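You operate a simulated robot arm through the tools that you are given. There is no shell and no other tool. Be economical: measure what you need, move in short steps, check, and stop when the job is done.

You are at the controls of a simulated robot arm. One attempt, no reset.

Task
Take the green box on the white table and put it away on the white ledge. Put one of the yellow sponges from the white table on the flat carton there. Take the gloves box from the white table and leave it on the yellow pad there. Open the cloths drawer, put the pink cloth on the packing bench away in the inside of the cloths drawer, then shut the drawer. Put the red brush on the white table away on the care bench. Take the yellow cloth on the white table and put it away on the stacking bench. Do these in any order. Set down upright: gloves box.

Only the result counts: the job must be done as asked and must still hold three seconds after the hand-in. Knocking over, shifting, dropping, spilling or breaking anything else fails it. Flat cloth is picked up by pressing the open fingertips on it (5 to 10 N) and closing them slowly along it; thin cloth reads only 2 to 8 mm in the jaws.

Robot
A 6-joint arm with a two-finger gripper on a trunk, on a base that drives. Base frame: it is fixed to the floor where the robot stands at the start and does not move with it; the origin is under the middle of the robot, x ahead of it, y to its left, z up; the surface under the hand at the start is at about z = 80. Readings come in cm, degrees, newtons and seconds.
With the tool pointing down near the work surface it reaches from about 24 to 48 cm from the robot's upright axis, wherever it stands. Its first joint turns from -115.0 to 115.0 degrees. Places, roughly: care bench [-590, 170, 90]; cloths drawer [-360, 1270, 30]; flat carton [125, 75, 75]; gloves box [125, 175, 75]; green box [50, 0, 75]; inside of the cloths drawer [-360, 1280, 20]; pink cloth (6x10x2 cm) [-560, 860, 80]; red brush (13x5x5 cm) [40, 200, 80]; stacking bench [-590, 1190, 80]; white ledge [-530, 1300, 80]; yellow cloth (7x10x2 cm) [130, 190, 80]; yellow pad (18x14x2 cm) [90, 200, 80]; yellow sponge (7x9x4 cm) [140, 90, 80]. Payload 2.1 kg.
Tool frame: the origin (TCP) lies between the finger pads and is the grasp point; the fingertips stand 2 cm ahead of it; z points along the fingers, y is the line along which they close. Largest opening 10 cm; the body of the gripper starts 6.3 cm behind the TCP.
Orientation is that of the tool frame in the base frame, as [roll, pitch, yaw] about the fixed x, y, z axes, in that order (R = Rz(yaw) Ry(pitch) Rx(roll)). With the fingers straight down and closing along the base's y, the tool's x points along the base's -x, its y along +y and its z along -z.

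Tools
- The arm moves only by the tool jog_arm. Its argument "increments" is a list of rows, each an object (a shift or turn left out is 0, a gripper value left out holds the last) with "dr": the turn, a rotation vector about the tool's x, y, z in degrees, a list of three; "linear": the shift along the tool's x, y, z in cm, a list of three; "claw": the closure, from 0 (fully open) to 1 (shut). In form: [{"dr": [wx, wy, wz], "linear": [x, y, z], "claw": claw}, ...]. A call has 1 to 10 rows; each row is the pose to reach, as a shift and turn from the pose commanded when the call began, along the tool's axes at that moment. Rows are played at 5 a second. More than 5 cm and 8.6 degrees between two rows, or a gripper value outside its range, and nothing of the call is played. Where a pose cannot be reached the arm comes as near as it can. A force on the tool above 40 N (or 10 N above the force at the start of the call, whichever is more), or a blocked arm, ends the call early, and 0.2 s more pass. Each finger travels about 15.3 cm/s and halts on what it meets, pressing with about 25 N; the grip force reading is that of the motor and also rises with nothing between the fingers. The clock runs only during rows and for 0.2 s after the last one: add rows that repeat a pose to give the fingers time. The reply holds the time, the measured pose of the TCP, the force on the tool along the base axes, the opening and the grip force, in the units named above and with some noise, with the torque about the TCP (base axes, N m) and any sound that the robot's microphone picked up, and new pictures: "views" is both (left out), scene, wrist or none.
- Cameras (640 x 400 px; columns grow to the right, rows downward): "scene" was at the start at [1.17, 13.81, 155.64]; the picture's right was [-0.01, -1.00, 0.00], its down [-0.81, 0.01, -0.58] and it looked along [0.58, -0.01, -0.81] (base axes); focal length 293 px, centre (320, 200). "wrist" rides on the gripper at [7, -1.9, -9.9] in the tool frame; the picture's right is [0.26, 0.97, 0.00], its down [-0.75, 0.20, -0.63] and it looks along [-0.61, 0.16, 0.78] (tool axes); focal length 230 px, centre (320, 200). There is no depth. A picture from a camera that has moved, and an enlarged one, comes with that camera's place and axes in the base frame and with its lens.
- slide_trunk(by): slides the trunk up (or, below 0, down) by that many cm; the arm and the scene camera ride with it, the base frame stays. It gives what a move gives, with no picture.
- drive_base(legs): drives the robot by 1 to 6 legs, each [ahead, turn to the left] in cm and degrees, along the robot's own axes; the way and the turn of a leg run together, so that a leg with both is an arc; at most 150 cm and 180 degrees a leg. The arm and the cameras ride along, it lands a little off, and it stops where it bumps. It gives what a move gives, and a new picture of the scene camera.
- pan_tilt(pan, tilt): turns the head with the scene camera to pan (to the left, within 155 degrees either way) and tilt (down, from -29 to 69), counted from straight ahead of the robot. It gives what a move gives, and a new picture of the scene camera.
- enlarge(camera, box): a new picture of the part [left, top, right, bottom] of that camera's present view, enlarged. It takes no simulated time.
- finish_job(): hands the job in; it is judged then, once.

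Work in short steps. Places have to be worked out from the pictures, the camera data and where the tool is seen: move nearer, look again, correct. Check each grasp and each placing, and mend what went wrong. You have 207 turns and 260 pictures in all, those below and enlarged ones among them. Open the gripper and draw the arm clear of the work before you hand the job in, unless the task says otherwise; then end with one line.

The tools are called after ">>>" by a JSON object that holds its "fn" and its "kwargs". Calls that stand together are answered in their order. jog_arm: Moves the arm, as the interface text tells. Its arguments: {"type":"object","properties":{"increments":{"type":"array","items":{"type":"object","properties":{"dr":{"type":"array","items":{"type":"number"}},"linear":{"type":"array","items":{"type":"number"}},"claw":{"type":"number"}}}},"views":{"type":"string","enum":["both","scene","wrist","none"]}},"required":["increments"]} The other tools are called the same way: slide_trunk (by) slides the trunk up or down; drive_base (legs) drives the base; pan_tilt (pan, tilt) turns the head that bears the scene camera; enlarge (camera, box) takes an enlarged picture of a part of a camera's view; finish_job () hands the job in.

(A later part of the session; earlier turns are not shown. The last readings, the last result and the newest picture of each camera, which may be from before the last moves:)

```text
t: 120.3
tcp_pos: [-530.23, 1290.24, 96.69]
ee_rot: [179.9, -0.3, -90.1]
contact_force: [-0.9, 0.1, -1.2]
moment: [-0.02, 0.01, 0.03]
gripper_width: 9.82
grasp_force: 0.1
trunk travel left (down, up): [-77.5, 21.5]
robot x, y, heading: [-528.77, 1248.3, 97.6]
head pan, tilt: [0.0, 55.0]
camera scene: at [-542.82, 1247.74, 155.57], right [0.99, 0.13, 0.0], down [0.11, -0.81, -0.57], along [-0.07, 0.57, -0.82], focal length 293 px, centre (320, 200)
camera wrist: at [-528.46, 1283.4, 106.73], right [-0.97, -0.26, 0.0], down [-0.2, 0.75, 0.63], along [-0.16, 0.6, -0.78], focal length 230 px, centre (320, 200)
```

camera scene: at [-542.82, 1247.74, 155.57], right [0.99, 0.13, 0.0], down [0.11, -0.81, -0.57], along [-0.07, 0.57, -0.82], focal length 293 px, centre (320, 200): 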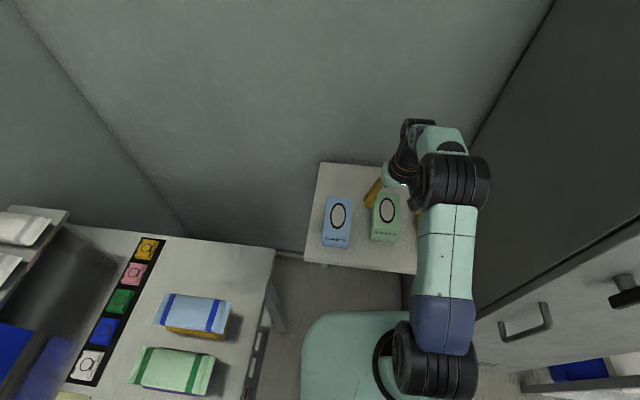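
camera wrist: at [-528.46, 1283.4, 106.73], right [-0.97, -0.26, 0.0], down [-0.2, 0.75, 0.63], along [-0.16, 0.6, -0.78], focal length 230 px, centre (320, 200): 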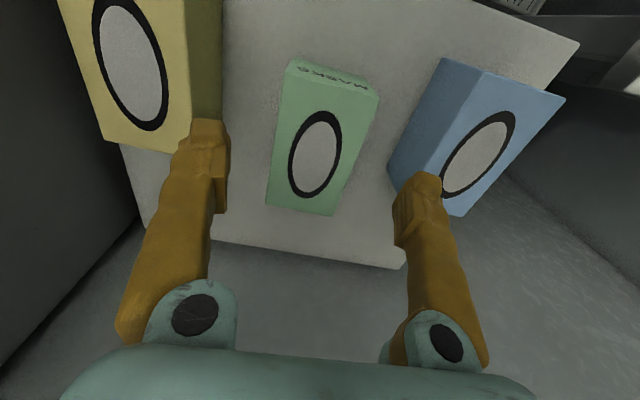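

Green box is in place. Next, open the cloths drawer while the hand is empty. Retract the arm, back out straight and look toward the drawer unit.

>>> {"fn": "jog_arm", "kwargs": {"increments": [{"linear": [4, 0, -3]}, {"linear": [7, 0, -6.5]}, {"linear": [11, 0, -9]}, {"linear": [11, 0, -9]}], "views": "none"}}

>>> {"fn": "drive_base", "kwargs": {"legs": [[-100, 0], [0, -50], [90, 0], [0, 45]]}}

>>> {"fn": "pan_tilt", "kwargs": {"pan": 0, "tilt": 40}}

```text
t: 121.3
tcp_pos: [-530.29, 1279.15, 105.83]
ee_rot: [-180.0, -0.4, -90.1]
contact_force: [-0.6, 0.8, 0.3]
moment: [-0.01, -0.04, -0.02]
gripper_width: 9.8
grasp_force: 0.2
trunk travel left (down, up): [-77.5, 21.5]
robot x, y, heading: [-528.32, 1248.64, 97.4]
head pan, tilt: [0.0, 55.0]
```

```text
t: 135.2
tcp_pos: [-454.9, 1244.35, 105.93]
ee_rot: [-179.9, -0.3, -94.8]
contact_force: [0.9, 0.0, -0.1]
moment: [-0.02, 0.01, -0.01]
gripper_width: 9.83
grasp_force: 0.0
trunk travel left (down, up): [-77.5, 21.5]
robot x, y, heading: [-455.78, 1213.38, 92.5]
head pan, tilt: [0.0, 55.0]
camera scene: at [-470.05, 1214.12, 155.57], right [1.0, 0.04, 0.0], down [0.04, -0.82, -0.57], along [-0.03, 0.57, -0.82], focal length 293 px, centre (320, 200)
```

scene: 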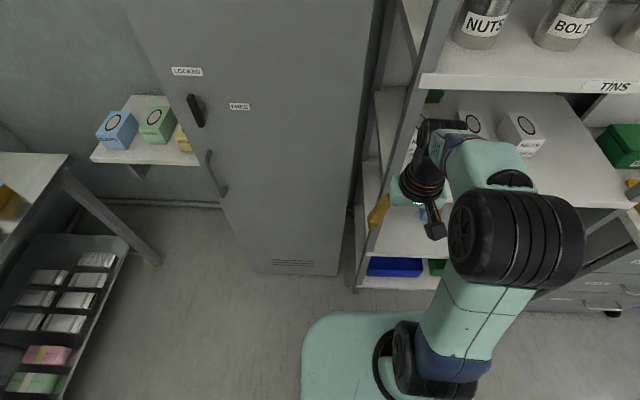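

```text
t: 135.9
tcp_pos: [-454.83, 1244.44, 105.71]
ee_rot: [-180.0, -0.3, -94.9]
contact_force: [-1.1, 1.0, 0.0]
moment: [0.04, 0.01, 0.03]
gripper_width: 9.81
grasp_force: 0.2
trunk travel left (down, up): [-77.5, 21.5]
robot x, y, heading: [-456.02, 1213.59, 92.5]
head pan, tilt: [0.0, 40.0]
camera scene: at [-470.12, 1215.41, 157.63], right [1.0, 0.04, 0.0], down [0.03, -0.64, -0.77], along [-0.03, 0.76, -0.64], focal length 293 px, centre (320, 200)
```

scene: 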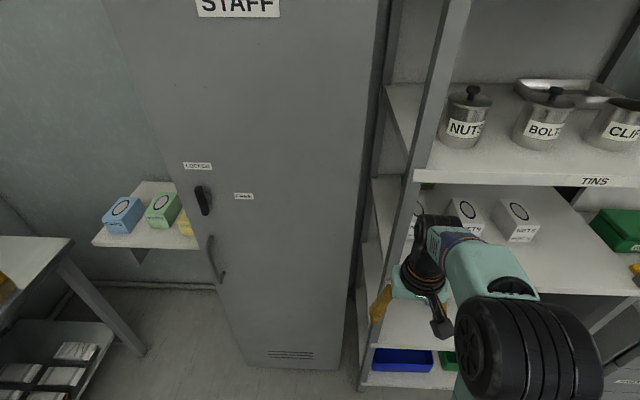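

Close to the shelves; back straight off, then move sideways to stand in front of the drawer unit.

>>> {"fn": "drive_base", "kwargs": {"legs": [[-80, 0], [0, -75], [80, 0], [0, 73]]}}

```text
t: 150.5
tcp_pos: [-375.21, 1188.27, 105.79]
ee_rot: [179.9, -0.3, -96.3]
contact_force: [0.4, -0.2, 0.4]
moment: [-0.01, -0.01, -0.01]
gripper_width: 9.81
grasp_force: 0.0
trunk travel left (down, up): [-77.5, 21.5]
robot x, y, heading: [-377.2, 1157.68, 91.0]
head pan, tilt: [0.0, 40.0]
camera scene: at [-391.25, 1159.64, 157.64], right [1.0, 0.02, 0.0], down [0.01, -0.64, -0.77], along [-0.01, 0.77, -0.64], focal length 293 px, centre (320, 200)
```

scene: 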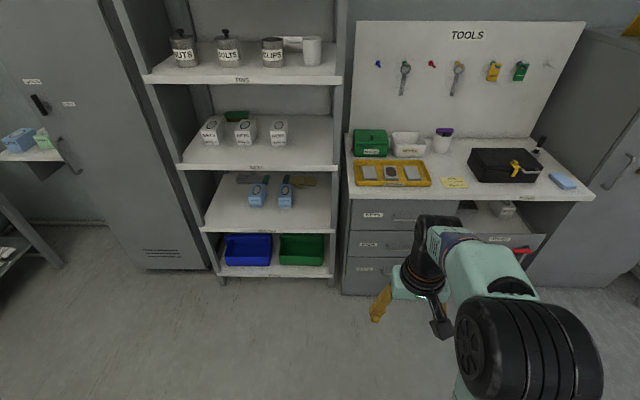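

Zoom into the drawers to read their labels.

>>> {"fn": "enlarge", "kwargs": {"camera": "scene", "box": [330, 180, 450, 300]}}

```text
3.33 times, centred on (390, 240) of scene
camera zoom: at [-391.25, 1159.64, 157.64], right [1.0, 0.02, 0.0], down [0.01, -0.64, -0.77], along [-0.01, 0.77, -0.64], focal length 977 px, centre (87, 67)
```

zoom: 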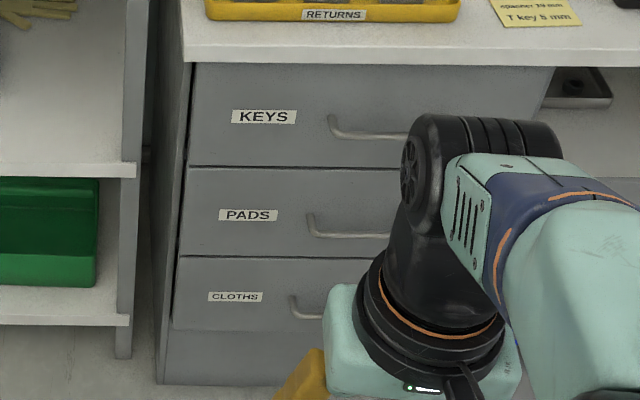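

The CLOTHS drawer is the bottom one, front at y≈1257, handle about x −361…−350, z≈31. I'll swing the tool to point forward (wrist kept in place) for a horizontal grasp.

>>> {"fn": "jog_arm", "kwargs": {"increments": [{"linear": [-3.25, 0, -0.24], "dr": [0, -8.5, 0]}, {"linear": [-6.43, 0, -0.96], "dr": [0, -17, 0]}, {"linear": [-9.47, 0, -2.14], "dr": [0, -25.5, 0]}, {"linear": [-12.3, 0, -3.76], "dr": [0, -34, 0]}, {"linear": [-14.86, 0, -5.78], "dr": [0, -42.5, 0]}, {"linear": [-17.1, 0, -8.15], "dr": [0, -51, 0]}, {"linear": [-18.96, 0, -10.83], "dr": [0, -59.5, 0]}, {"linear": [-20.4, 0, -13.76], "dr": [0, -68, 0]}, {"linear": [-21.4, 0, -16.86], "dr": [0, -76.5, 0]}, {"linear": [-21.9, 0, -20.1], "dr": [0, -85, 0]}], "views": "scene"}}

```text
t: 152.7
tcp_pos: [-374.78, 1210.1, 125.59]
ee_rot: [176.3, 84.8, -100.7]
contact_force: [0.1, 0.6, 0.6]
moment: [-0.04, 0.02, -0.09]
gripper_width: 9.8
grasp_force: 0.1
out of reach, approached as far as the arm can: row 7, 8, 9, 10
trunk travel left (down, up): [-77.5, 21.5]
robot x, y, heading: [-377.21, 1157.9, 90.9]
head pan, tilt: [0.0, 40.0]
camera scene: at [-391.38, 1159.65, 157.62], right [1.0, 0.02, 0.0], down [0.01, -0.64, -0.77], along [-0.01, 0.77, -0.64], focal length 293 px, centre (320, 200)
```

scene: 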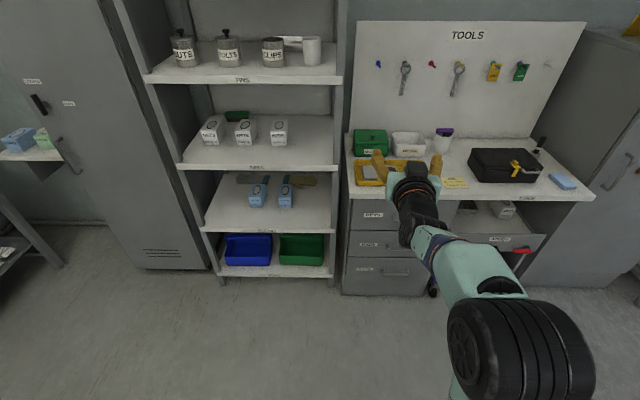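

Tool now points forward. Roll 90° about the tool axis so the fingers close vertically.

>>> {"fn": "jog_arm", "kwargs": {"increments": [{"dr": [0, 0, 8.5]}, {"dr": [0, 0, 17]}, {"dr": [0, 0, 25.5]}, {"dr": [0, 0, 34]}, {"dr": [0, 0, 42.5]}, {"dr": [0, 0, 51]}, {"dr": [0, 0, 59.5]}, {"dr": [0, 0, 68]}, {"dr": [0, 0, 76.5]}, {"dr": [0, 0, 85]}], "views": "both"}}

```text
t: 154.9
tcp_pos: [-375.96, 1209.48, 127.14]
ee_rot: [106.0, 14.6, -177.1]
contact_force: [-0.1, -1.2, 0.9]
moment: [0.0, 0.0, 0.0]
gripper_width: 9.8
grasp_force: 0.1
out of reach, approached as far as the arm can: row 1, 2, 3, 4, 5, 6, 7, 8, 9, 10
trunk travel left (down, up): [-77.5, 21.5]
robot x, y, heading: [-377.27, 1157.57, 91.0]
head pan, tilt: [0.0, 40.0]
camera scene: at [-391.09, 1159.48, 157.66], right [1.0, 0.02, 0.0], down [0.01, -0.64, -0.77], along [-0.01, 0.77, -0.64], focal length 293 px, centre (320, 200)
camera wrist: at [-382.57, 1199.13, 126.28], right [-0.5, 0.24, 0.83], down [0.66, -0.52, 0.54], along [0.56, 0.82, 0.1], focal length 230 px, centre (320, 200)
```

scene: 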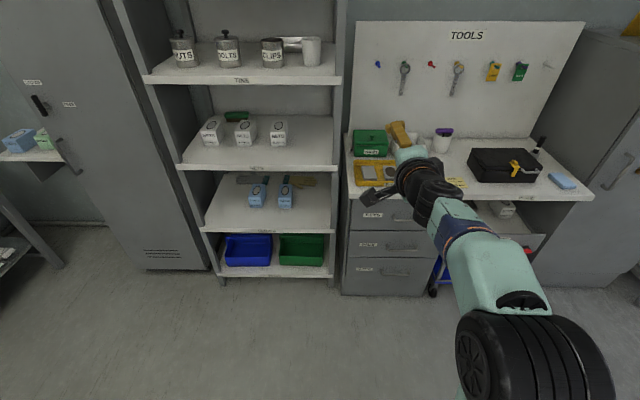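
wrist: 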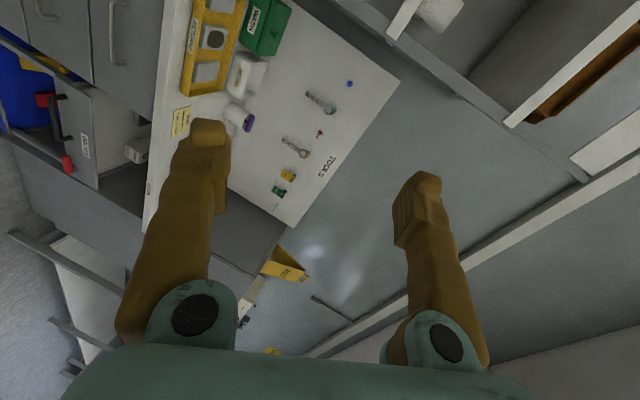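

The pose is roll/pitch-off by ~20° near a wrist limit. I'll lower the hand relative to the shoulder while correcting orientation to [90,0,180].

>>> {"fn": "jog_arm", "kwargs": {"increments": [{"linear": [1.0, -3.7, 1.1], "dr": [0, 0, 0]}, {"linear": [2.0, -7.4, 2.1], "dr": [-4, -0.2, 3.8]}, {"linear": [3.0, -11.1, 3.2], "dr": [-8, -0.4, 7.6]}, {"linear": [4.0, -14.8, 4.2], "dr": [-12, -0.6, 11.4]}, {"linear": [5.0, -18.6, 5.3], "dr": [-15.5, -0.8, 14.9]}, {"linear": [5.0, -18.6, 5.3], "dr": [-15.5, -0.8, 14.9]}], "views": "none"}}

```text
t: 156.3
tcp_pos: [-375.91, 1209.49, 107.03]
ee_rot: [90.2, 0.2, 180.0]
contact_force: [0.0, -0.3, 0.2]
moment: [-0.05, 0.0, 0.01]
gripper_width: 9.8
grasp_force: 0.1
out of reach, approached as far as the arm can: row 1
trunk travel left (down, up): [-77.5, 21.5]
robot x, y, heading: [-376.91, 1157.45, 90.8]
head pan, tilt: [0.0, 40.0]
```

Pose is exact now. Shift the base ~20 cm right to line up with the handle (x≈-355), then lower the trunk.

>>> {"fn": "drive_base", "kwargs": {"legs": [[0, -50], [27, 0], [0, 49.5]]}}

>>> {"fn": "slide_trunk", "kwargs": {"by": -72}}

>>> {"fn": "jog_arm", "kwargs": {"increments": [{"claw": 0.3}], "views": "both"}}

```text
t: 162.8
tcp_pos: [-353.38, 1227.55, 107.11]
ee_rot: [90.3, 0.1, 178.5]
contact_force: [0.1, -0.1, 0.2]
moment: [-0.02, 0.03, 0.0]
gripper_width: 9.78
grasp_force: 0.0
trunk travel left (down, up): [-77.5, 21.5]
robot x, y, heading: [-355.82, 1175.13, 89.6]
head pan, tilt: [0.0, 40.0]
camera scene: at [-369.95, 1177.96, 157.64], right [1.0, -0.01, 0.0], down [-0.01, -0.64, -0.77], along [0.01, 0.77, -0.64], focal length 293 px, centre (320, 200)
```

scene: 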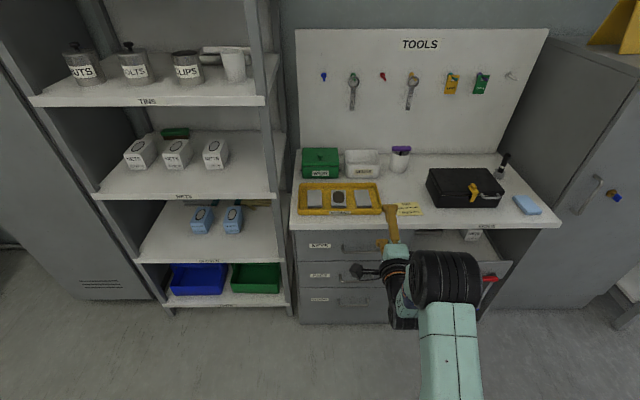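

```text
refused: -72 is not a number from -40 to 40
```

```text
t: 163.2
tcp_pos: [-353.43, 1227.49, 107.12]
ee_rot: [90.3, 0.1, 178.5]
contact_force: [-0.2, 0.0, 0.7]
moment: [0.01, -0.01, -0.01]
gripper_width: 7.01
grasp_force: 0.0
trunk travel left (down, up): [-77.5, 21.5]
robot x, y, heading: [-355.77, 1175.18, 89.5]
head pan, tilt: [0.0, 40.0]
camera scene: at [-369.94, 1177.96, 157.64], right [1.0, -0.01, 0.0], down [-0.01, -0.64, -0.77], along [0.01, 0.77, -0.64], focal length 293 px, centre (320, 200)
camera wrist: at [-360.69, 1217.76, 105.3], right [-0.26, 0.01, 0.97], down [0.73, -0.65, 0.2], along [0.63, 0.76, 0.16], focal length 230 px, centre (320, 200)
```

scene: 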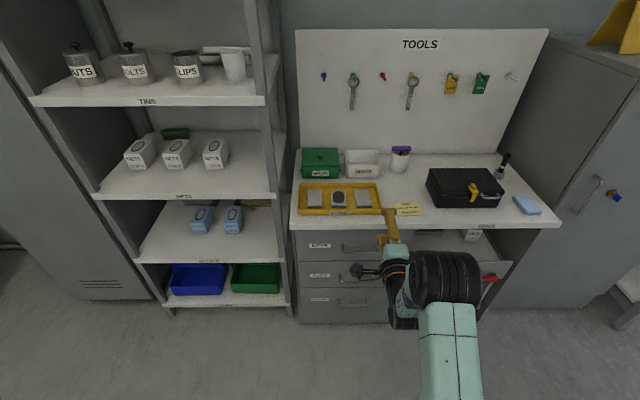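
wrist: 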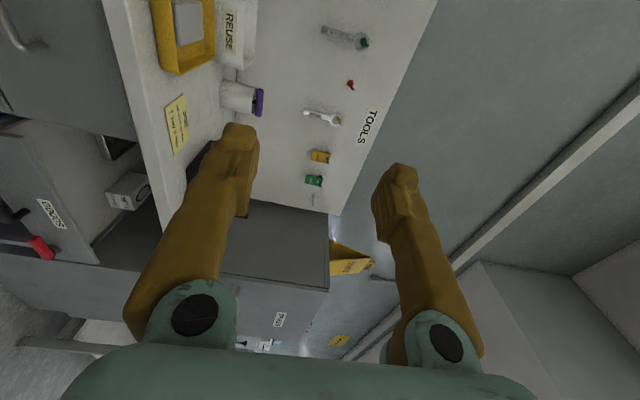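

Handle centre ≈ x −353.5, matching TCP. Lowering the trunk in two slides.

>>> {"fn": "slide_trunk", "kwargs": {"by": -40}}

>>> {"fn": "slide_trunk", "kwargs": {"by": -33}}

>>> {"fn": "jog_arm", "kwargs": {"increments": [{"claw": 0.3}], "views": "both"}}

```text
t: 167.0
tcp_pos: [-353.34, 1227.49, 67.05]
ee_rot: [90.4, 0.1, 178.6]
contact_force: [0.0, 0.6, -0.1]
moment: [0.01, -0.01, -0.03]
gripper_width: 7.01
grasp_force: 0.1
trunk travel left (down, up): [-37.5, 61.5]
robot x, y, heading: [-356.34, 1175.4, 89.4]
head pan, tilt: [0.0, 40.0]
```

```text
t: 170.2
tcp_pos: [-353.41, 1227.46, 34.13]
ee_rot: [90.3, 0.0, 178.6]
contact_force: [-0.9, 0.4, -0.2]
moment: [0.06, -0.01, 0.01]
gripper_width: 7.01
grasp_force: 0.0
trunk travel left (down, up): [-4.5, 94.5]
robot x, y, heading: [-355.69, 1175.3, 89.5]
head pan, tilt: [0.0, 40.0]
```

```text
t: 170.6
tcp_pos: [-353.41, 1227.37, 34.16]
ee_rot: [90.3, 0.1, 178.5]
contact_force: [-0.2, 0.4, -0.4]
moment: [-0.06, -0.01, 0.01]
gripper_width: 7.03
grasp_force: 0.1
trunk travel left (down, up): [-4.5, 94.5]
robot x, y, heading: [-355.82, 1175.35, 89.6]
head pan, tilt: [0.0, 40.0]
camera scene: at [-369.95, 1177.95, 84.64], right [1.0, -0.01, 0.0], down [-0.01, -0.64, -0.77], along [0.01, 0.77, -0.64], focal length 293 px, centre (320, 200)
camera wrist: at [-360.69, 1217.75, 32.3], right [-0.26, 0.01, 0.97], down [0.73, -0.65, 0.2], along [0.63, 0.76, 0.16], focal length 230 px, centre (320, 200)
```

scene: 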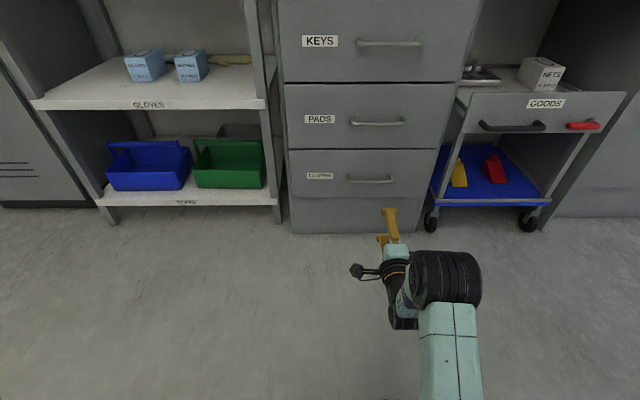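
wrist: 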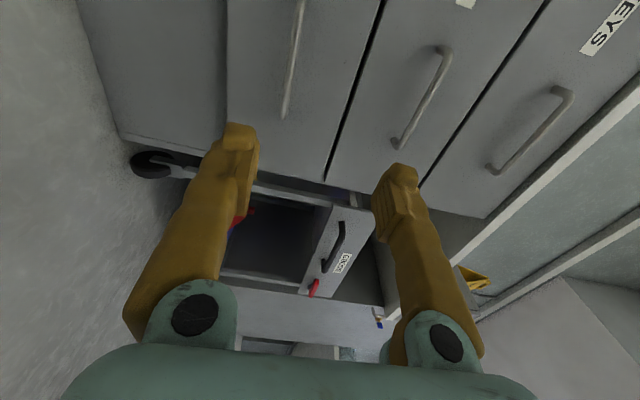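

Handle centre ≈ [-353, ~1254, 29.8]. Lower hand 4.2 cm and drive forward 18 cm.

>>> {"fn": "jog_arm", "kwargs": {"increments": [{"linear": [0, -2.2, 0]}, {"linear": [0, -4.3, 0]}, {"linear": [0, -4.3, 0]}], "views": "none"}}

>>> {"fn": "drive_base", "kwargs": {"legs": [[18, 0]]}}

>>> {"fn": "jog_arm", "kwargs": {"increments": [{"claw": 0.3}], "views": "wrist"}}

```text
t: 171.4
tcp_pos: [-353.5, 1227.38, 29.71]
ee_rot: [90.1, 0.1, 178.5]
contact_force: [-0.6, 0.0, 0.5]
moment: [-0.03, 0.0, -0.03]
gripper_width: 7.0
grasp_force: 0.0
trunk travel left (down, up): [-4.5, 94.5]
robot x, y, heading: [-355.89, 1175.74, 89.4]
head pan, tilt: [0.0, 40.0]
```

```text
t: 172.9
tcp_pos: [-353.33, 1245.41, 29.86]
ee_rot: [90.4, 0.0, 178.5]
contact_force: [-0.1, -1.2, 0.1]
moment: [0.02, 0.0, 0.01]
gripper_width: 6.99
grasp_force: 0.1
trunk travel left (down, up): [-4.5, 94.5]
robot x, y, heading: [-355.55, 1193.85, 89.3]
head pan, tilt: [0.0, 40.0]
camera scene: at [-369.79, 1196.04, 84.64], right [1.0, -0.01, 0.0], down [-0.01, -0.64, -0.77], along [0.01, 0.77, -0.64], focal length 293 px, centre (320, 200)
```

scene: 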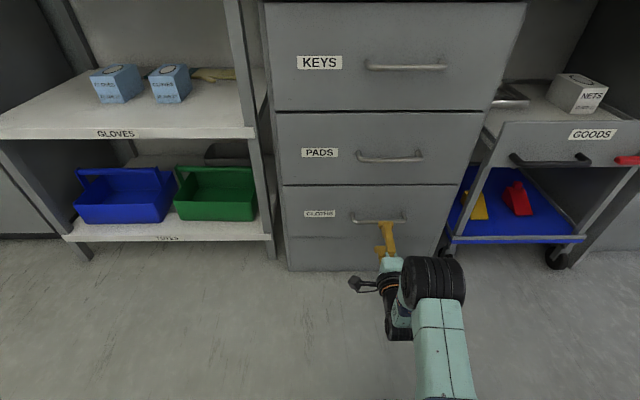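

```text
t: 173.3
tcp_pos: [-353.31, 1245.56, 29.85]
ee_rot: [90.2, 0.1, 178.4]
contact_force: [-0.8, 0.2, 0.2]
moment: [-0.04, 0.02, 0.0]
gripper_width: 7.0
grasp_force: 0.0
trunk travel left (down, up): [-4.5, 94.5]
robot x, y, heading: [-355.63, 1192.73, 89.3]
head pan, tilt: [0.0, 40.0]
camera wrist: at [-360.55, 1235.8, 28.0], right [-0.26, 0.01, 0.97], down [0.73, -0.65, 0.2], along [0.63, 0.76, 0.16], focal length 230 px, centre (320, 200)
```

wrist: 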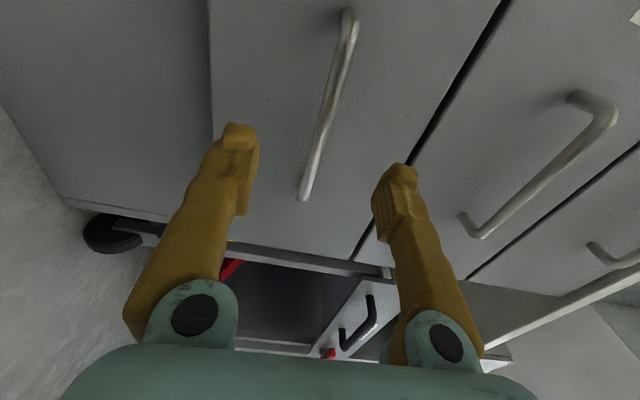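

The bar lies between the fingers at y≈1254, z≈30. Advance 7.7 cm and close.

>>> {"fn": "jog_arm", "kwargs": {"increments": [{"linear": [0, 0, 4]}, {"linear": [0, 0, 7]}, {"linear": [0, 0, 7.7]}, {"linear": [0, 0, 7.7]}], "views": "none"}}

>>> {"fn": "jog_arm", "kwargs": {"increments": [{"claw": 0.6}, {"claw": 0.9}, {"claw": 1.0}, {"claw": 1.0}, {"claw": 1.0}], "views": "both"}}

```text
t: 174.3
tcp_pos: [-353.08, 1253.14, 29.74]
ee_rot: [90.3, 0.1, 178.6]
contact_force: [-0.3, 0.4, -1.2]
moment: [0.0, -0.02, 0.02]
gripper_width: 6.98
grasp_force: 0.0
trunk travel left (down, up): [-4.5, 94.5]
robot x, y, heading: [-355.88, 1193.58, 89.7]
head pan, tilt: [0.0, 40.0]
```

```text
t: 175.5
tcp_pos: [-353.1, 1253.2, 29.77]
ee_rot: [90.2, 0.1, 178.4]
contact_force: [-0.1, -0.1, 0.5]
moment: [0.01, 0.02, -0.01]
gripper_width: 0.01
grasp_force: 24.6
trunk travel left (down, up): [-4.5, 94.5]
robot x, y, heading: [-355.86, 1193.68, 89.4]
head pan, tilt: [0.0, 40.0]
camera scene: at [-369.79, 1196.04, 84.64], right [1.0, -0.01, 0.0], down [-0.01, -0.64, -0.77], along [0.01, 0.77, -0.64], focal length 293 px, centre (320, 200)
camera wrist: at [-360.38, 1243.55, 27.97], right [-0.26, 0.01, 0.97], down [0.73, -0.65, 0.2], along [0.63, 0.76, 0.16], focal length 230 px, centre (320, 200)
```

scene: 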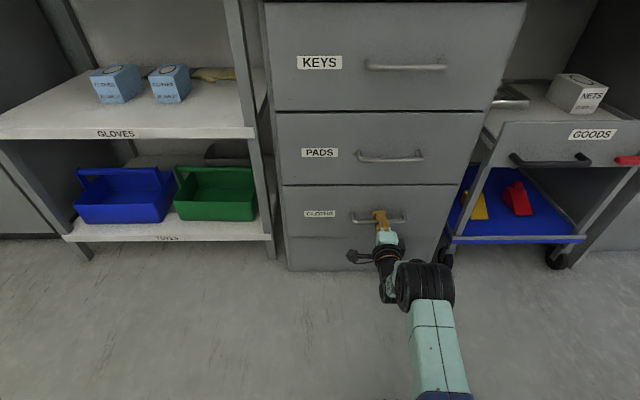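
wrist: 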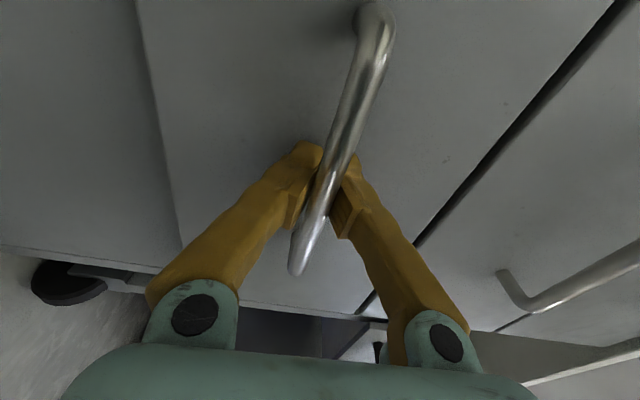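

The bar is captured inside the closed finger loop (pads hooked behind it). Pull back gently with the arm first.

>>> {"fn": "jog_arm", "kwargs": {"increments": [{"linear": [0, 0, -2]}, {"linear": [0, 0, -4]}, {"linear": [0, 0, -6]}, {"linear": [0, 0, -8]}, {"linear": [0, 0, -8]}], "views": "both"}}

```text
t: 176.7
tcp_pos: [-353.05, 1245.02, 29.83]
ee_rot: [90.1, 0.1, 178.4]
contact_force: [2.2, 0.3, 7.6]
moment: [-0.07, -0.06, 0.01]
gripper_width: 0.0
grasp_force: 29.4
trunk travel left (down, up): [-4.5, 94.5]
robot x, y, heading: [-355.35, 1193.32, 89.2]
head pan, tilt: [0.0, 40.0]
camera scene: at [-369.78, 1195.95, 84.64], right [1.0, -0.01, 0.0], down [-0.01, -0.64, -0.77], along [0.01, 0.77, -0.64], focal length 293 px, centre (320, 200)
camera wrist: at [-360.4, 1235.37, 27.98], right [-0.26, 0.01, 0.97], down [0.73, -0.65, 0.2], along [0.63, 0.76, 0.16], focal length 230 px, centre (320, 200)
```

scene: 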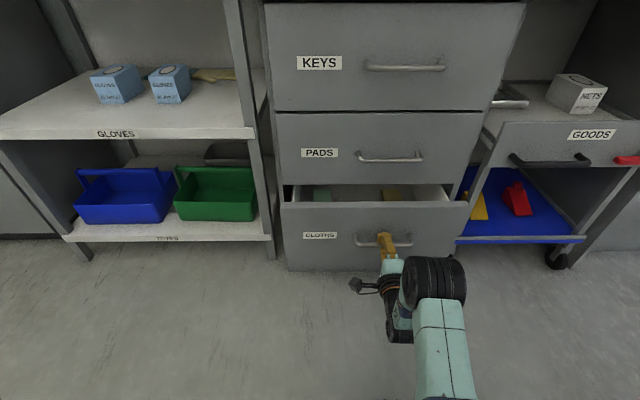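
wrist: 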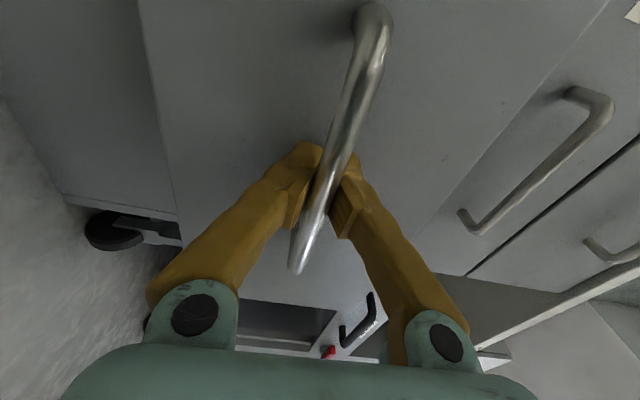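

It's opening. Pull further by backing the base 16 cm.

>>> {"fn": "drive_base", "kwargs": {"legs": [[-16, 0]]}}

```text
t: 178.2
tcp_pos: [-353.55, 1229.22, 29.83]
ee_rot: [90.2, 0.2, 178.8]
contact_force: [-0.7, -0.7, 6.4]
moment: [-0.05, -0.08, 0.04]
gripper_width: 0.02
grasp_force: 29.7
trunk travel left (down, up): [-4.5, 94.5]
robot x, y, heading: [-355.58, 1177.65, 89.8]
head pan, tilt: [0.0, 40.0]
camera scene: at [-369.93, 1180.03, 84.64], right [1.0, -0.01, 0.0], down [0.0, -0.64, -0.77], along [0.0, 0.77, -0.64], focal length 293 px, centre (320, 200)
```

scene: 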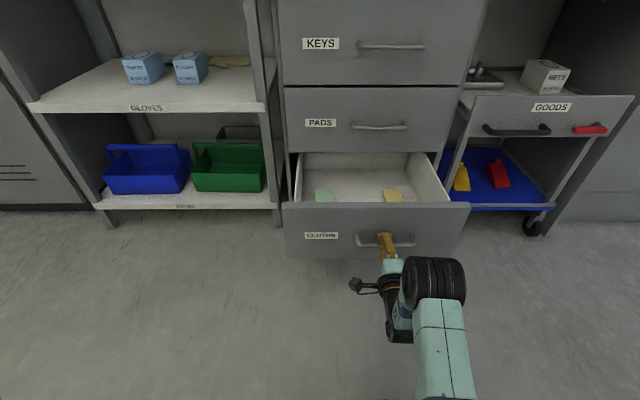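

Drawer is open ~24 cm. Open the fingers and back off straight.

>>> {"fn": "jog_arm", "kwargs": {"increments": [{"claw": 0.7}, {"claw": 0.4}, {"claw": 0.4}, {"claw": 0.4, "linear": [0, 0, -2]}, {"linear": [0, 0, -2]}], "views": "none"}}

>>> {"fn": "drive_base", "kwargs": {"legs": [[-50, 0]]}}

>>> {"fn": "slide_trunk", "kwargs": {"by": 40}}

>>> {"fn": "slide_trunk", "kwargs": {"by": 33}}

>>> {"fn": "pan_tilt", "kwargs": {"pan": 0, "tilt": 45}}

```text
t: 179.3
tcp_pos: [-353.54, 1227.14, 29.8]
ee_rot: [90.3, 0.1, 178.8]
contact_force: [-1.0, 0.3, -0.6]
moment: [0.02, -0.01, -0.02]
gripper_width: 6.01
grasp_force: 0.1
trunk travel left (down, up): [-4.5, 94.5]
robot x, y, heading: [-356.18, 1177.49, 89.6]
head pan, tilt: [0.0, 40.0]
```

```text
t: 182.3
tcp_pos: [-353.71, 1177.35, 29.6]
ee_rot: [90.3, 0.1, 178.5]
contact_force: [-0.1, -0.2, -0.1]
moment: [0.02, -0.01, -0.01]
gripper_width: 6.02
grasp_force: 0.1
trunk travel left (down, up): [-4.5, 94.5]
robot x, y, heading: [-356.1, 1127.63, 89.6]
head pan, tilt: [0.0, 40.0]
camera scene: at [-370.22, 1130.18, 84.64], right [1.0, -0.01, 0.0], down [0.0, -0.64, -0.77], along [0.01, 0.77, -0.64], focal length 293 px, centre (320, 200)
```

scene: 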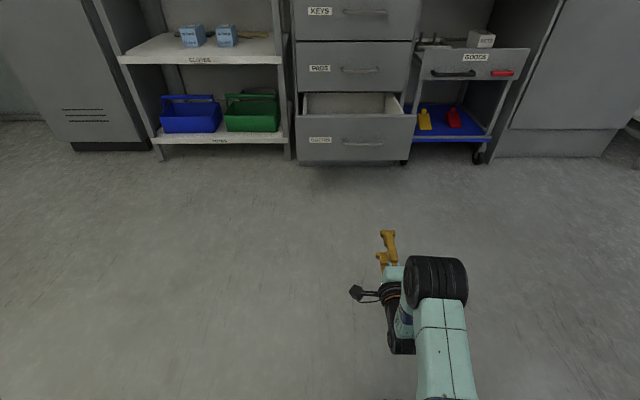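

```text
t: 186.1
tcp_pos: [-353.74, 1177.2, 69.7]
ee_rot: [90.3, 0.1, 178.6]
contact_force: [-0.8, -0.1, 0.0]
moment: [-0.02, -0.01, 0.01]
gripper_width: 6.01
grasp_force: 0.1
trunk travel left (down, up): [-44.5, 54.5]
robot x, y, heading: [-355.77, 1127.57, 89.6]
head pan, tilt: [0.0, 40.0]
```

```text
t: 189.4
tcp_pos: [-353.7, 1177.17, 102.75]
ee_rot: [90.3, 0.1, 178.6]
contact_force: [-0.3, -0.4, -1.0]
moment: [0.02, 0.0, 0.04]
gripper_width: 6.0
grasp_force: 0.0
trunk travel left (down, up): [-77.5, 21.5]
robot x, y, heading: [-355.96, 1127.42, 89.6]
head pan, tilt: [0.0, 40.0]
```

```text
t: 190.0
tcp_pos: [-353.66, 1177.11, 102.73]
ee_rot: [90.3, 0.1, 178.7]
contact_force: [-0.7, -0.3, 0.0]
moment: [0.01, 0.03, 0.02]
gripper_width: 5.99
grasp_force: 0.1
trunk travel left (down, up): [-77.5, 21.5]
robot x, y, heading: [-356.21, 1127.01, 89.5]
head pan, tilt: [0.0, 45.0]
camera scene: at [-370.23, 1129.82, 156.91], right [1.0, -0.01, 0.0], down [0.0, -0.71, -0.71], along [0.01, 0.71, -0.71], focal length 293 px, centre (320, 200)
```

scene: 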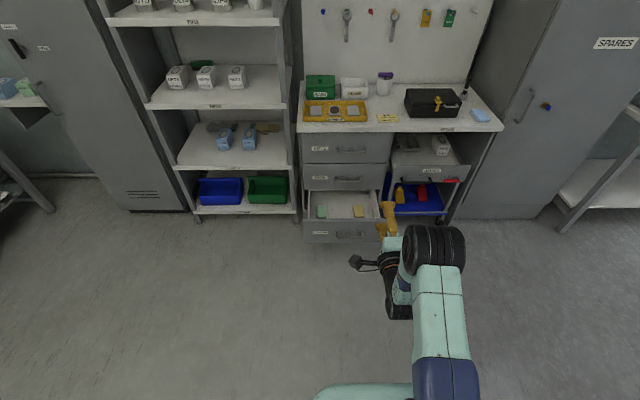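

Zoom on the drawer interior to plan where the cloth goes.

>>> {"fn": "enlarge", "kwargs": {"camera": "scene", "box": [290, 170, 400, 250]}}

```text
5.00 times, centred on (345, 210) of scene
camera zoom: at [-370.23, 1129.82, 156.91], right [1.0, -0.01, 0.0], down [0.0, -0.71, -0.71], along [0.01, 0.71, -0.71], focal length 1465 px, centre (195, 150)
```

zoom: 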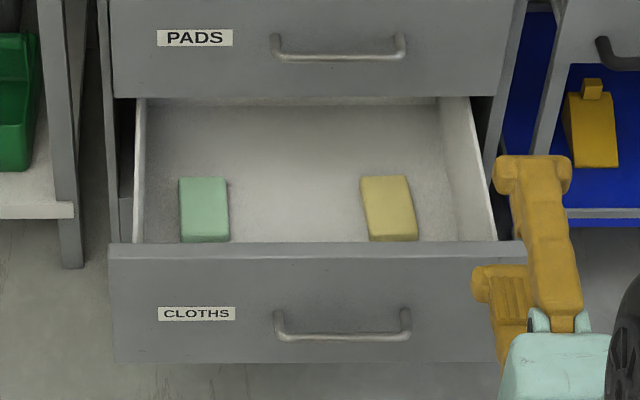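

Inside, a green and a yellow cloth leave a free area around x≈-355. Now return the tool to pointing down: undo the roll first.

>>> {"fn": "jog_arm", "kwargs": {"increments": [{"dr": [0, 0, -8.5], "claw": 0.2}, {"dr": [0, 0, -17]}, {"dr": [0, 0, -25.5]}, {"dr": [0, 0, -34]}, {"dr": [0, 0, -42.5]}, {"dr": [0, 0, -51]}, {"dr": [0, 0, -59.5]}, {"dr": [0, 0, -68]}, {"dr": [0, 0, -76.5]}, {"dr": [0, 0, -85]}], "views": "none"}}

>>> {"fn": "jog_arm", "kwargs": {"increments": [{"linear": [3.25, 0, -0.24], "dr": [0, 8.5, 0]}, {"linear": [6.43, 0, -0.96], "dr": [0, 17, 0]}, {"linear": [9.47, 0, -2.14], "dr": [0, 25.5, 0]}, {"linear": [12.3, 0, -3.76], "dr": [0, 34, 0]}, {"linear": [14.86, 0, -5.78], "dr": [0, 42.5, 0]}, {"linear": [17.1, 0, -8.15], "dr": [0, 51, 0]}, {"linear": [18.96, 0, -10.83], "dr": [0, 59.5, 0]}, {"linear": [20.4, 0, -13.76], "dr": [0, 68, 0]}, {"linear": [21.4, 0, -16.86], "dr": [0, 76.5, 0]}, {"linear": [21.9, 0, -20.1], "dr": [0, 85, 0]}], "views": "none"}}

```text
t: 192.2
tcp_pos: [-353.85, 1177.2, 102.79]
ee_rot: [93.4, 85.3, -178.0]
contact_force: [-0.3, 0.0, -0.1]
moment: [0.02, 0.01, 0.0]
gripper_width: 8.02
grasp_force: 0.0
trunk travel left (down, up): [-77.5, 21.5]
robot x, y, heading: [-356.07, 1127.43, 89.5]
head pan, tilt: [0.0, 45.0]
```

```text
t: 194.4
tcp_pos: [-356.37, 1156.79, 80.64]
ee_rot: [175.2, 4.6, -91.8]
contact_force: [-0.2, -0.8, 0.6]
moment: [-0.02, 0.01, -0.01]
gripper_width: 8.01
grasp_force: 0.1
trunk travel left (down, up): [-77.5, 21.5]
robot x, y, heading: [-355.99, 1127.57, 89.5]
head pan, tilt: [0.0, 45.0]
```

Fine-level the tool and raise the hand for driving.

>>> {"fn": "jog_arm", "kwargs": {"increments": [{"linear": [0, 0, -4], "dr": [4.6, 4.7, 0]}, {"linear": [0, 0, -8], "dr": [4.6, 4.7, 0]}, {"linear": [0, 0, -12], "dr": [4.6, 4.7, 0]}, {"linear": [0, 0, -16], "dr": [4.6, 4.7, 0]}, {"linear": [0, 0, -20], "dr": [4.6, 4.7, 0]}, {"linear": [0, 0, -24], "dr": [4.6, 4.7, 0]}, {"linear": [0, 0, -24], "dr": [4.6, 4.7, 0], "claw": 0}], "views": "none"}}

>>> {"fn": "drive_base", "kwargs": {"legs": [[0, 116], [97, 0], [0, 65], [150, 0], [20, 0], [0, -90]]}}

```text
t: 195.5
tcp_pos: [-359.05, 1152.74, 89.83]
ee_rot: [178.6, 2.0, -91.4]
contact_force: [-0.5, 0.3, 0.9]
moment: [-0.13, 0.02, 0.06]
gripper_width: 8.0
grasp_force: 0.1
out of reach, approached as far as the arm can: row 1, 2, 3, 4, 5
trunk travel left (down, up): [-77.5, 21.5]
robot x, y, heading: [-356.22, 1127.65, 89.5]
head pan, tilt: [0.0, 45.0]
stopped in row 5: the force on the tool passed its limit at 68 N (the readings are from after the stop); the commanded pose is now the measured one
```

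```text
t: 220.1
tcp_pos: [-477.87, 917.71, 89.81]
ee_rot: [178.6, 2.0, -4.1]
contact_force: [-3.9, -2.5, 0.6]
moment: [0.2, -0.5, -0.14]
gripper_width: 8.02
grasp_force: 0.1
trunk travel left (down, up): [-77.5, 21.5]
robot x, y, heading: [-452.84, 919.23, 177.3]
head pan, tilt: [0.0, 45.0]
camera scene: at [-455.55, 905.35, 156.91], right [0.05, 1.0, 0.0], down [0.71, -0.04, -0.71], along [-0.71, 0.04, -0.71], focal length 293 px, centre (320, 200)
```

scene: 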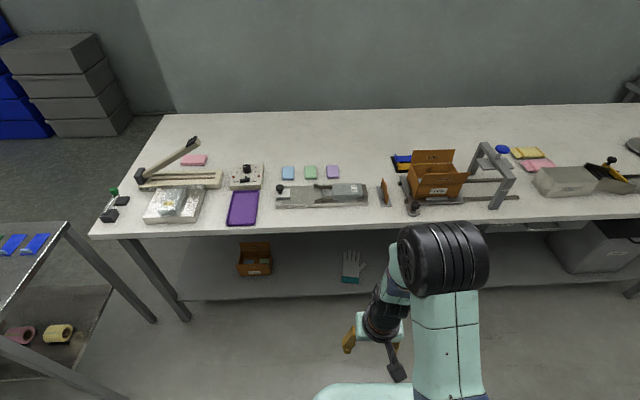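

Facing the packing bench: the pink cloth is at about [-560, 857], ~40 cm in from the bench edge (x≈-520). Free the arm posture a bit and check the robot's own footprint.

>>> {"fn": "jog_arm", "kwargs": {"increments": [{"linear": [-4, 0, 0]}, {"linear": [-8, 0, -2], "dr": [1.5, 2, 0]}, {"linear": [-8, 0, -6], "dr": [1.5, 2, 0]}, {"linear": [-8, 0, -10], "dr": [1.5, 2, 0]}, {"linear": [-8, 0, -14], "dr": [1.5, 2, 0]}, {"linear": [-8, 0, -14], "dr": [1.5, 2, 0], "claw": 0}], "views": "none"}}

>>> {"fn": "pan_tilt", "kwargs": {"pan": 60, "tilt": 69}}

```text
t: 221.5
tcp_pos: [-482.53, 915.66, 96.48]
ee_rot: [171.8, 2.0, -4.4]
contact_force: [-0.2, -0.4, -0.1]
moment: [-0.04, -0.01, 0.01]
gripper_width: 9.98
grasp_force: 0.1
out of reach, approached as far as the arm can: row 1, 2, 3, 4, 5, 6
trunk travel left (down, up): [-77.5, 21.5]
robot x, y, heading: [-452.55, 918.67, 177.3]
head pan, tilt: [0.0, 45.0]
```

```text
t: 222.8
tcp_pos: [-482.54, 915.66, 96.41]
ee_rot: [171.8, 2.1, -4.3]
contact_force: [-0.1, 0.2, 0.5]
moment: [0.0, 0.01, 0.02]
gripper_width: 10.03
grasp_force: 0.0
trunk travel left (down, up): [-77.5, 21.5]
robot x, y, heading: [-452.5, 919.47, 177.1]
head pan, tilt: [60.0, 68.8]
camera scene: at [-450.49, 900.25, 154.03], right [-0.84, 0.54, 0.0], down [0.51, 0.78, -0.36], along [-0.2, -0.3, -0.93], focal length 293 px, centre (320, 200)
```

scene: 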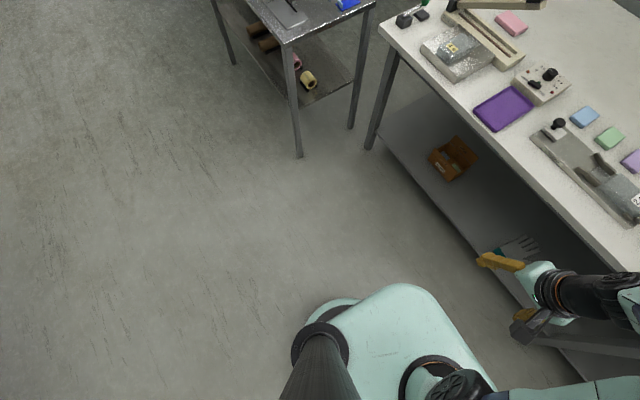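

Let me view the arm's posture.

>>> {"fn": "pan_tilt", "kwargs": {"pan": -15, "tilt": 60}}

```text
t: 224.3
tcp_pos: [-482.47, 915.69, 96.47]
ee_rot: [171.8, 2.2, -4.4]
contact_force: [0.6, 0.2, 0.6]
moment: [-0.02, 0.01, -0.03]
gripper_width: 9.99
grasp_force: 0.0
trunk travel left (down, up): [-77.5, 21.5]
robot x, y, heading: [-452.62, 919.18, 176.8]
head pan, tilt: [-15.0, 60.0]
camera scene: at [-453.78, 906.98, 154.96], right [0.31, 0.95, 0.0], down [0.82, -0.27, -0.5], along [-0.48, 0.15, -0.87], focal length 293 px, centre (320, 200)
```

scene: 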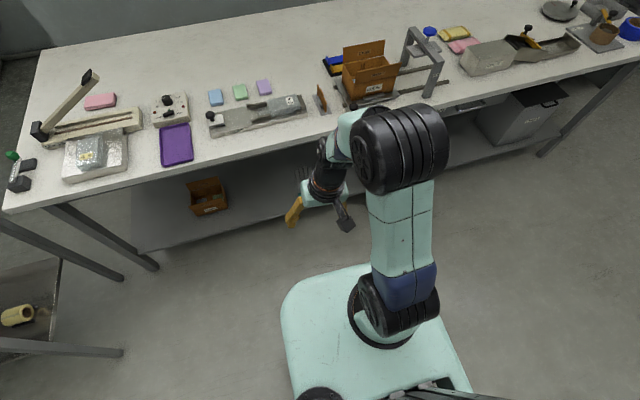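

The arm looks elbow-up and normal. Try levelling and moving outward to a comfortable pose.

>>> {"fn": "jog_arm", "kwargs": {"increments": [{"linear": [-2, 0, 1], "dr": [2, 0, 0]}, {"linear": [-4, 0, 2], "dr": [5, 0, 0]}, {"linear": [-6, 0, 2], "dr": [8, 0, 0]}, {"linear": [-6, 0, 2], "dr": [8, 0, 0]}], "views": "none"}}

```text
t: 225.3
tcp_pos: [-484.6, 916.35, 90.26]
ee_rot: [175.1, 3.7, -4.4]
contact_force: [0.7, -0.1, 0.0]
moment: [-0.04, -0.05, -0.01]
gripper_width: 9.99
grasp_force: 0.1
out of reach, approached as far as the arm can: row 1, 2, 3, 4
trunk travel left (down, up): [-77.5, 21.5]
robot x, y, heading: [-452.79, 919.49, 177.4]
head pan, tilt: [-15.0, 60.0]
```

The wrist seems to be in a flipped branch (forearm-roll joint at its limit). I'll swing the tool forward again to unwind it.

>>> {"fn": "jog_arm", "kwargs": {"increments": [{"linear": [-3.25, 0, -0.24], "dr": [0, -8.5, 0]}, {"linear": [-6.43, 0, -0.96], "dr": [0, -17, 0]}, {"linear": [-9.47, 0, -2.14], "dr": [0, -25.5, 0]}, {"linear": [-12.3, 0, -3.76], "dr": [0, -34, 0]}, {"linear": [-14.86, 0, -5.78], "dr": [0, -42.5, 0]}, {"linear": [-17.1, 0, -8.15], "dr": [0, -51, 0]}, {"linear": [-18.96, 0, -10.83], "dr": [0, -59.5, 0]}, {"linear": [-20.4, 0, -13.76], "dr": [0, -68, 0]}, {"linear": [-20.4, 0, -13.76], "dr": [0, -68, 0]}], "views": "scene"}}

```text
t: 227.3
tcp_pos: [-503.66, 919.03, 105.44]
ee_rot: [164.7, 71.1, -18.7]
contact_force: [0.3, 0.1, -0.8]
moment: [-0.01, 0.0, -0.03]
gripper_width: 9.98
grasp_force: 0.1
out of reach, approached as far as the arm can: row 2, 3
trunk travel left (down, up): [-77.5, 21.5]
robot x, y, heading: [-452.71, 919.49, 177.0]
head pan, tilt: [-15.0, 60.0]
camera scene: at [-453.78, 906.98, 154.96], right [0.31, 0.95, 0.0], down [0.82, -0.27, -0.5], along [-0.48, 0.15, -0.87], focal length 293 px, centre (320, 200)
```

scene: 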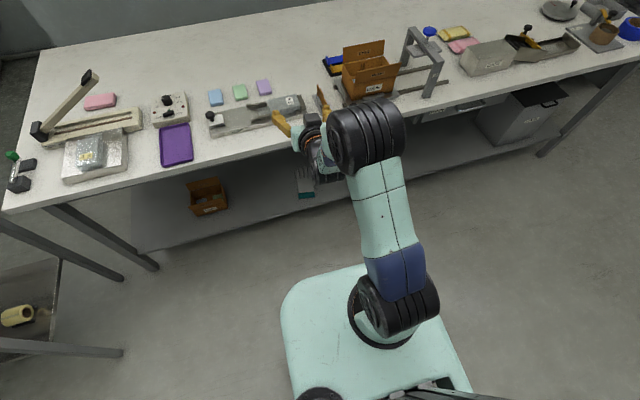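

Reachable now. Align the tool exactly with the arm's plane (heading 180°, no roll) before swinging down again.

>>> {"fn": "jog_arm", "kwargs": {"increments": [{"dr": [-1.2, 0, -3]}, {"dr": [-2.45, 0.1, -5.96]}, {"dr": [-2.45, 0.1, -5.96]}, {"dr": [-2.45, 0.1, -5.96]}], "views": "none"}}

>>> {"fn": "jog_arm", "kwargs": {"increments": [{"linear": [3.25, 0, -0.24], "dr": [0, 8.5, 0]}, {"linear": [6.43, 0, -0.96], "dr": [0, 17, 0]}, {"linear": [9.47, 0, -2.14], "dr": [0, 25.5, 0]}, {"linear": [12.3, 0, -3.76], "dr": [0, 34, 0]}, {"linear": [14.86, 0, -5.78], "dr": [0, 42.5, 0]}, {"linear": [17.1, 0, -8.15], "dr": [0, 51, 0]}, {"linear": [17.1, 0, -8.15], "dr": [0, 51, 0]}], "views": "scene"}}

```text
t: 228.3
tcp_pos: [-503.77, 918.97, 105.3]
ee_rot: [179.9, 71.7, 0.0]
contact_force: [-0.3, 0.0, 0.4]
moment: [0.03, -0.02, -0.01]
gripper_width: 10.02
grasp_force: 0.0
trunk travel left (down, up): [-77.5, 21.5]
robot x, y, heading: [-452.74, 919.41, 176.9]
head pan, tilt: [-15.0, 60.0]
```

```text
t: 229.9
tcp_pos: [-490.47, 919.05, 91.68]
ee_rot: [179.9, 20.6, 0.0]
contact_force: [0.2, 1.2, 0.0]
moment: [-0.02, -0.02, 0.0]
gripper_width: 10.0
grasp_force: 0.0
trunk travel left (down, up): [-77.5, 21.5]
robot x, y, heading: [-452.48, 919.16, 177.1]
head pan, tilt: [-15.0, 60.0]
camera scene: at [-453.79, 906.99, 154.96], right [0.31, 0.95, 0.0], down [0.82, -0.27, -0.5], along [-0.48, 0.15, -0.87], focal length 293 px, centre (320, 200)
```

scene: 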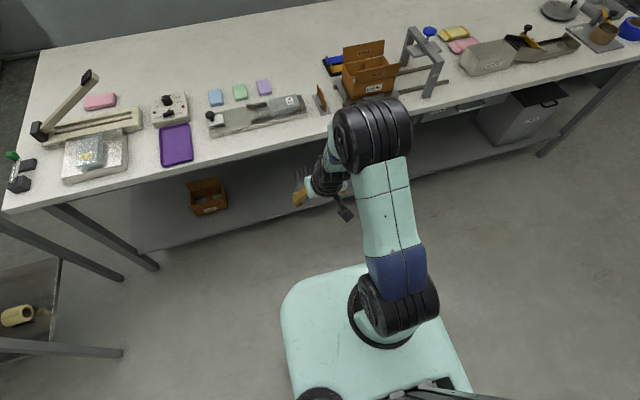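

No limits flagged this time. Finish swinging to vertical and raise the hand to test.

>>> {"fn": "jog_arm", "kwargs": {"increments": [{"linear": [1.5, 0, -3], "dr": [0, 8, 0]}, {"linear": [2, 0, -6], "dr": [0, 15, 0]}, {"linear": [2, 0, -9], "dr": [0, 20.6, 0]}, {"linear": [0, 0, -13], "dr": [0, 20.6, 0]}, {"linear": [0, 0, -13], "dr": [0, 20.6, 0]}], "views": "none"}}

```text
t: 231.1
tcp_pos: [-485.79, 919.07, 103.86]
ee_rot: [-180.0, 0.1, 0.1]
contact_force: [0.0, 0.1, -0.2]
moment: [-0.05, -0.02, -0.01]
gripper_width: 9.99
grasp_force: 0.1
trunk travel left (down, up): [-77.5, 21.5]
robot x, y, heading: [-452.33, 919.49, 177.3]
head pan, tilt: [-15.0, 60.0]
```

Wrist branch is normal again. Now zoom on the pink cloth's surroundings on the packing bench.

>>> {"fn": "enlarge", "kwargs": {"camera": "scene", "box": [0, 40, 240, 200]}}

```text
2.50 times, centred on (120, 120) of scene
camera zoom: at [-453.84, 906.99, 154.96], right [0.31, 0.95, 0.0], down [0.82, -0.27, -0.5], along [-0.48, 0.15, -0.87], focal length 732 px, centre (820, 400)
```

zoom: 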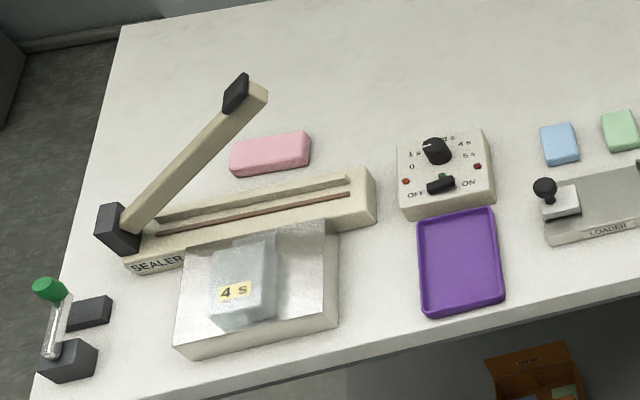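

Cloth is at about [-559, 857], 6 cm in x by 10 cm in y; a sealer with a raised lever (x≈-545, up to z≈98) stands in front. I'll raise the trunk and drive to y≈857 facing the bench.

>>> {"fn": "slide_trunk", "kwargs": {"by": 15}}

>>> {"fn": "drive_base", "kwargs": {"legs": [[0, 65], [67, 0], [0, -62]]}}

```text
t: 232.8
tcp_pos: [-485.82, 919.16, 118.85]
ee_rot: [180.0, 0.0, 0.1]
contact_force: [0.3, -0.2, 0.4]
moment: [0.01, 0.01, -0.01]
gripper_width: 10.02
grasp_force: 0.1
trunk travel left (down, up): [-92.5, 6.5]
robot x, y, heading: [-452.97, 919.49, 177.3]
head pan, tilt: [-15.0, 60.0]
```

```text
t: 242.2
tcp_pos: [-516.6, 859.85, 118.92]
ee_rot: [179.9, 0.1, 0.4]
contact_force: [-0.1, 0.7, -0.5]
moment: [0.03, -0.03, 0.02]
gripper_width: 9.97
grasp_force: 0.1
trunk travel left (down, up): [-92.5, 6.5]
robot x, y, heading: [-483.19, 860.43, 177.7]
head pan, tilt: [-15.0, 60.0]
camera scene: at [-484.42, 847.92, 169.96], right [0.3, 0.95, 0.0], down [0.83, -0.26, -0.5], along [-0.48, 0.15, -0.87], focal length 293 px, centre (320, 200)
```

scene: 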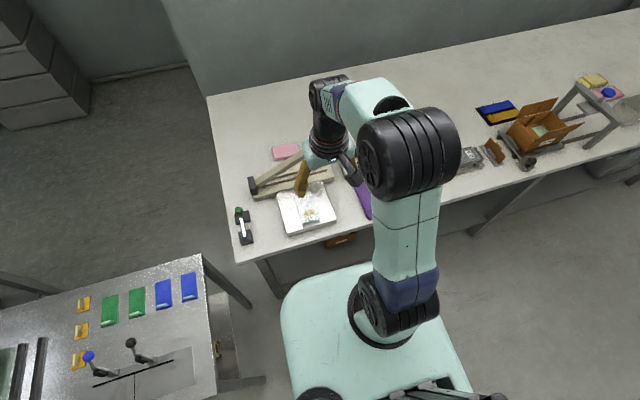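

Now creep ahead toward the bench: 14 cm, then smaller.

>>> {"fn": "drive_base", "kwargs": {"legs": [[14, 0]]}}

>>> {"fn": "drive_base", "kwargs": {"legs": [[6, 0]]}}

```text
t: 243.6
tcp_pos: [-530.02, 860.32, 119.02]
ee_rot: [-179.9, 0.3, 0.6]
contact_force: [0.2, 0.1, -0.6]
moment: [0.01, 0.05, -0.02]
gripper_width: 10.01
grasp_force: 0.0
trunk travel left (down, up): [-92.5, 6.5]
robot x, y, heading: [-497.19, 860.9, 177.3]
head pan, tilt: [-15.0, 60.0]
camera scene: at [-497.69, 848.54, 169.97], right [0.3, 0.95, 0.0], down [0.82, -0.26, -0.5], along [-0.48, 0.15, -0.86], focal length 293 px, centre (320, 200)
```

scene: 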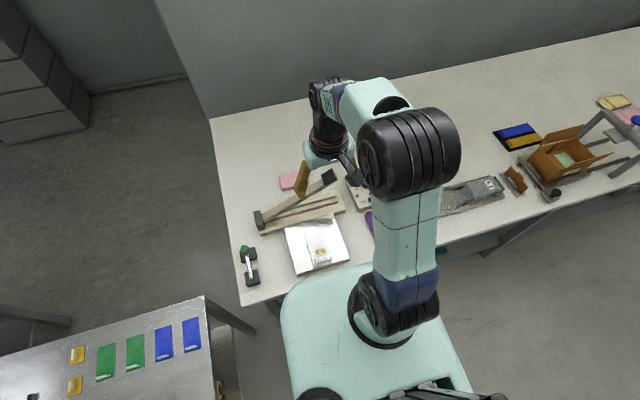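

```text
t: 244.5
tcp_pos: [-535.53, 860.58, 119.19]
ee_rot: [179.9, 0.5, 0.6]
contact_force: [-0.3, -0.1, 0.1]
moment: [0.0, 0.04, -0.01]
gripper_width: 10.01
grasp_force: 0.1
trunk travel left (down, up): [-92.5, 6.5]
robot x, y, heading: [-502.93, 860.88, 177.7]
head pan, tilt: [-15.0, 60.0]
camera scene: at [-503.23, 848.73, 169.96], right [0.3, 0.95, 0.0], down [0.82, -0.26, -0.51], along [-0.48, 0.15, -0.86], focal length 293 px, centre (320, 200)
```

scene: 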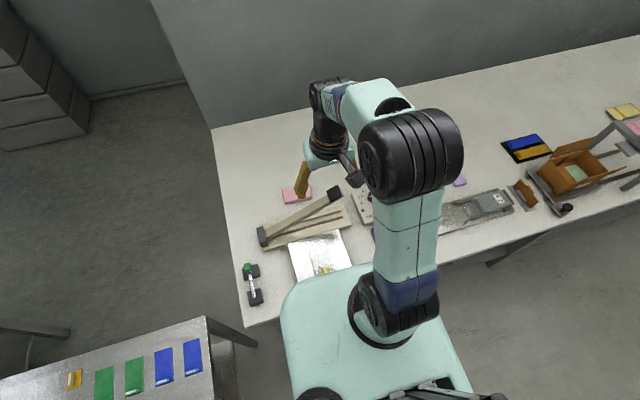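

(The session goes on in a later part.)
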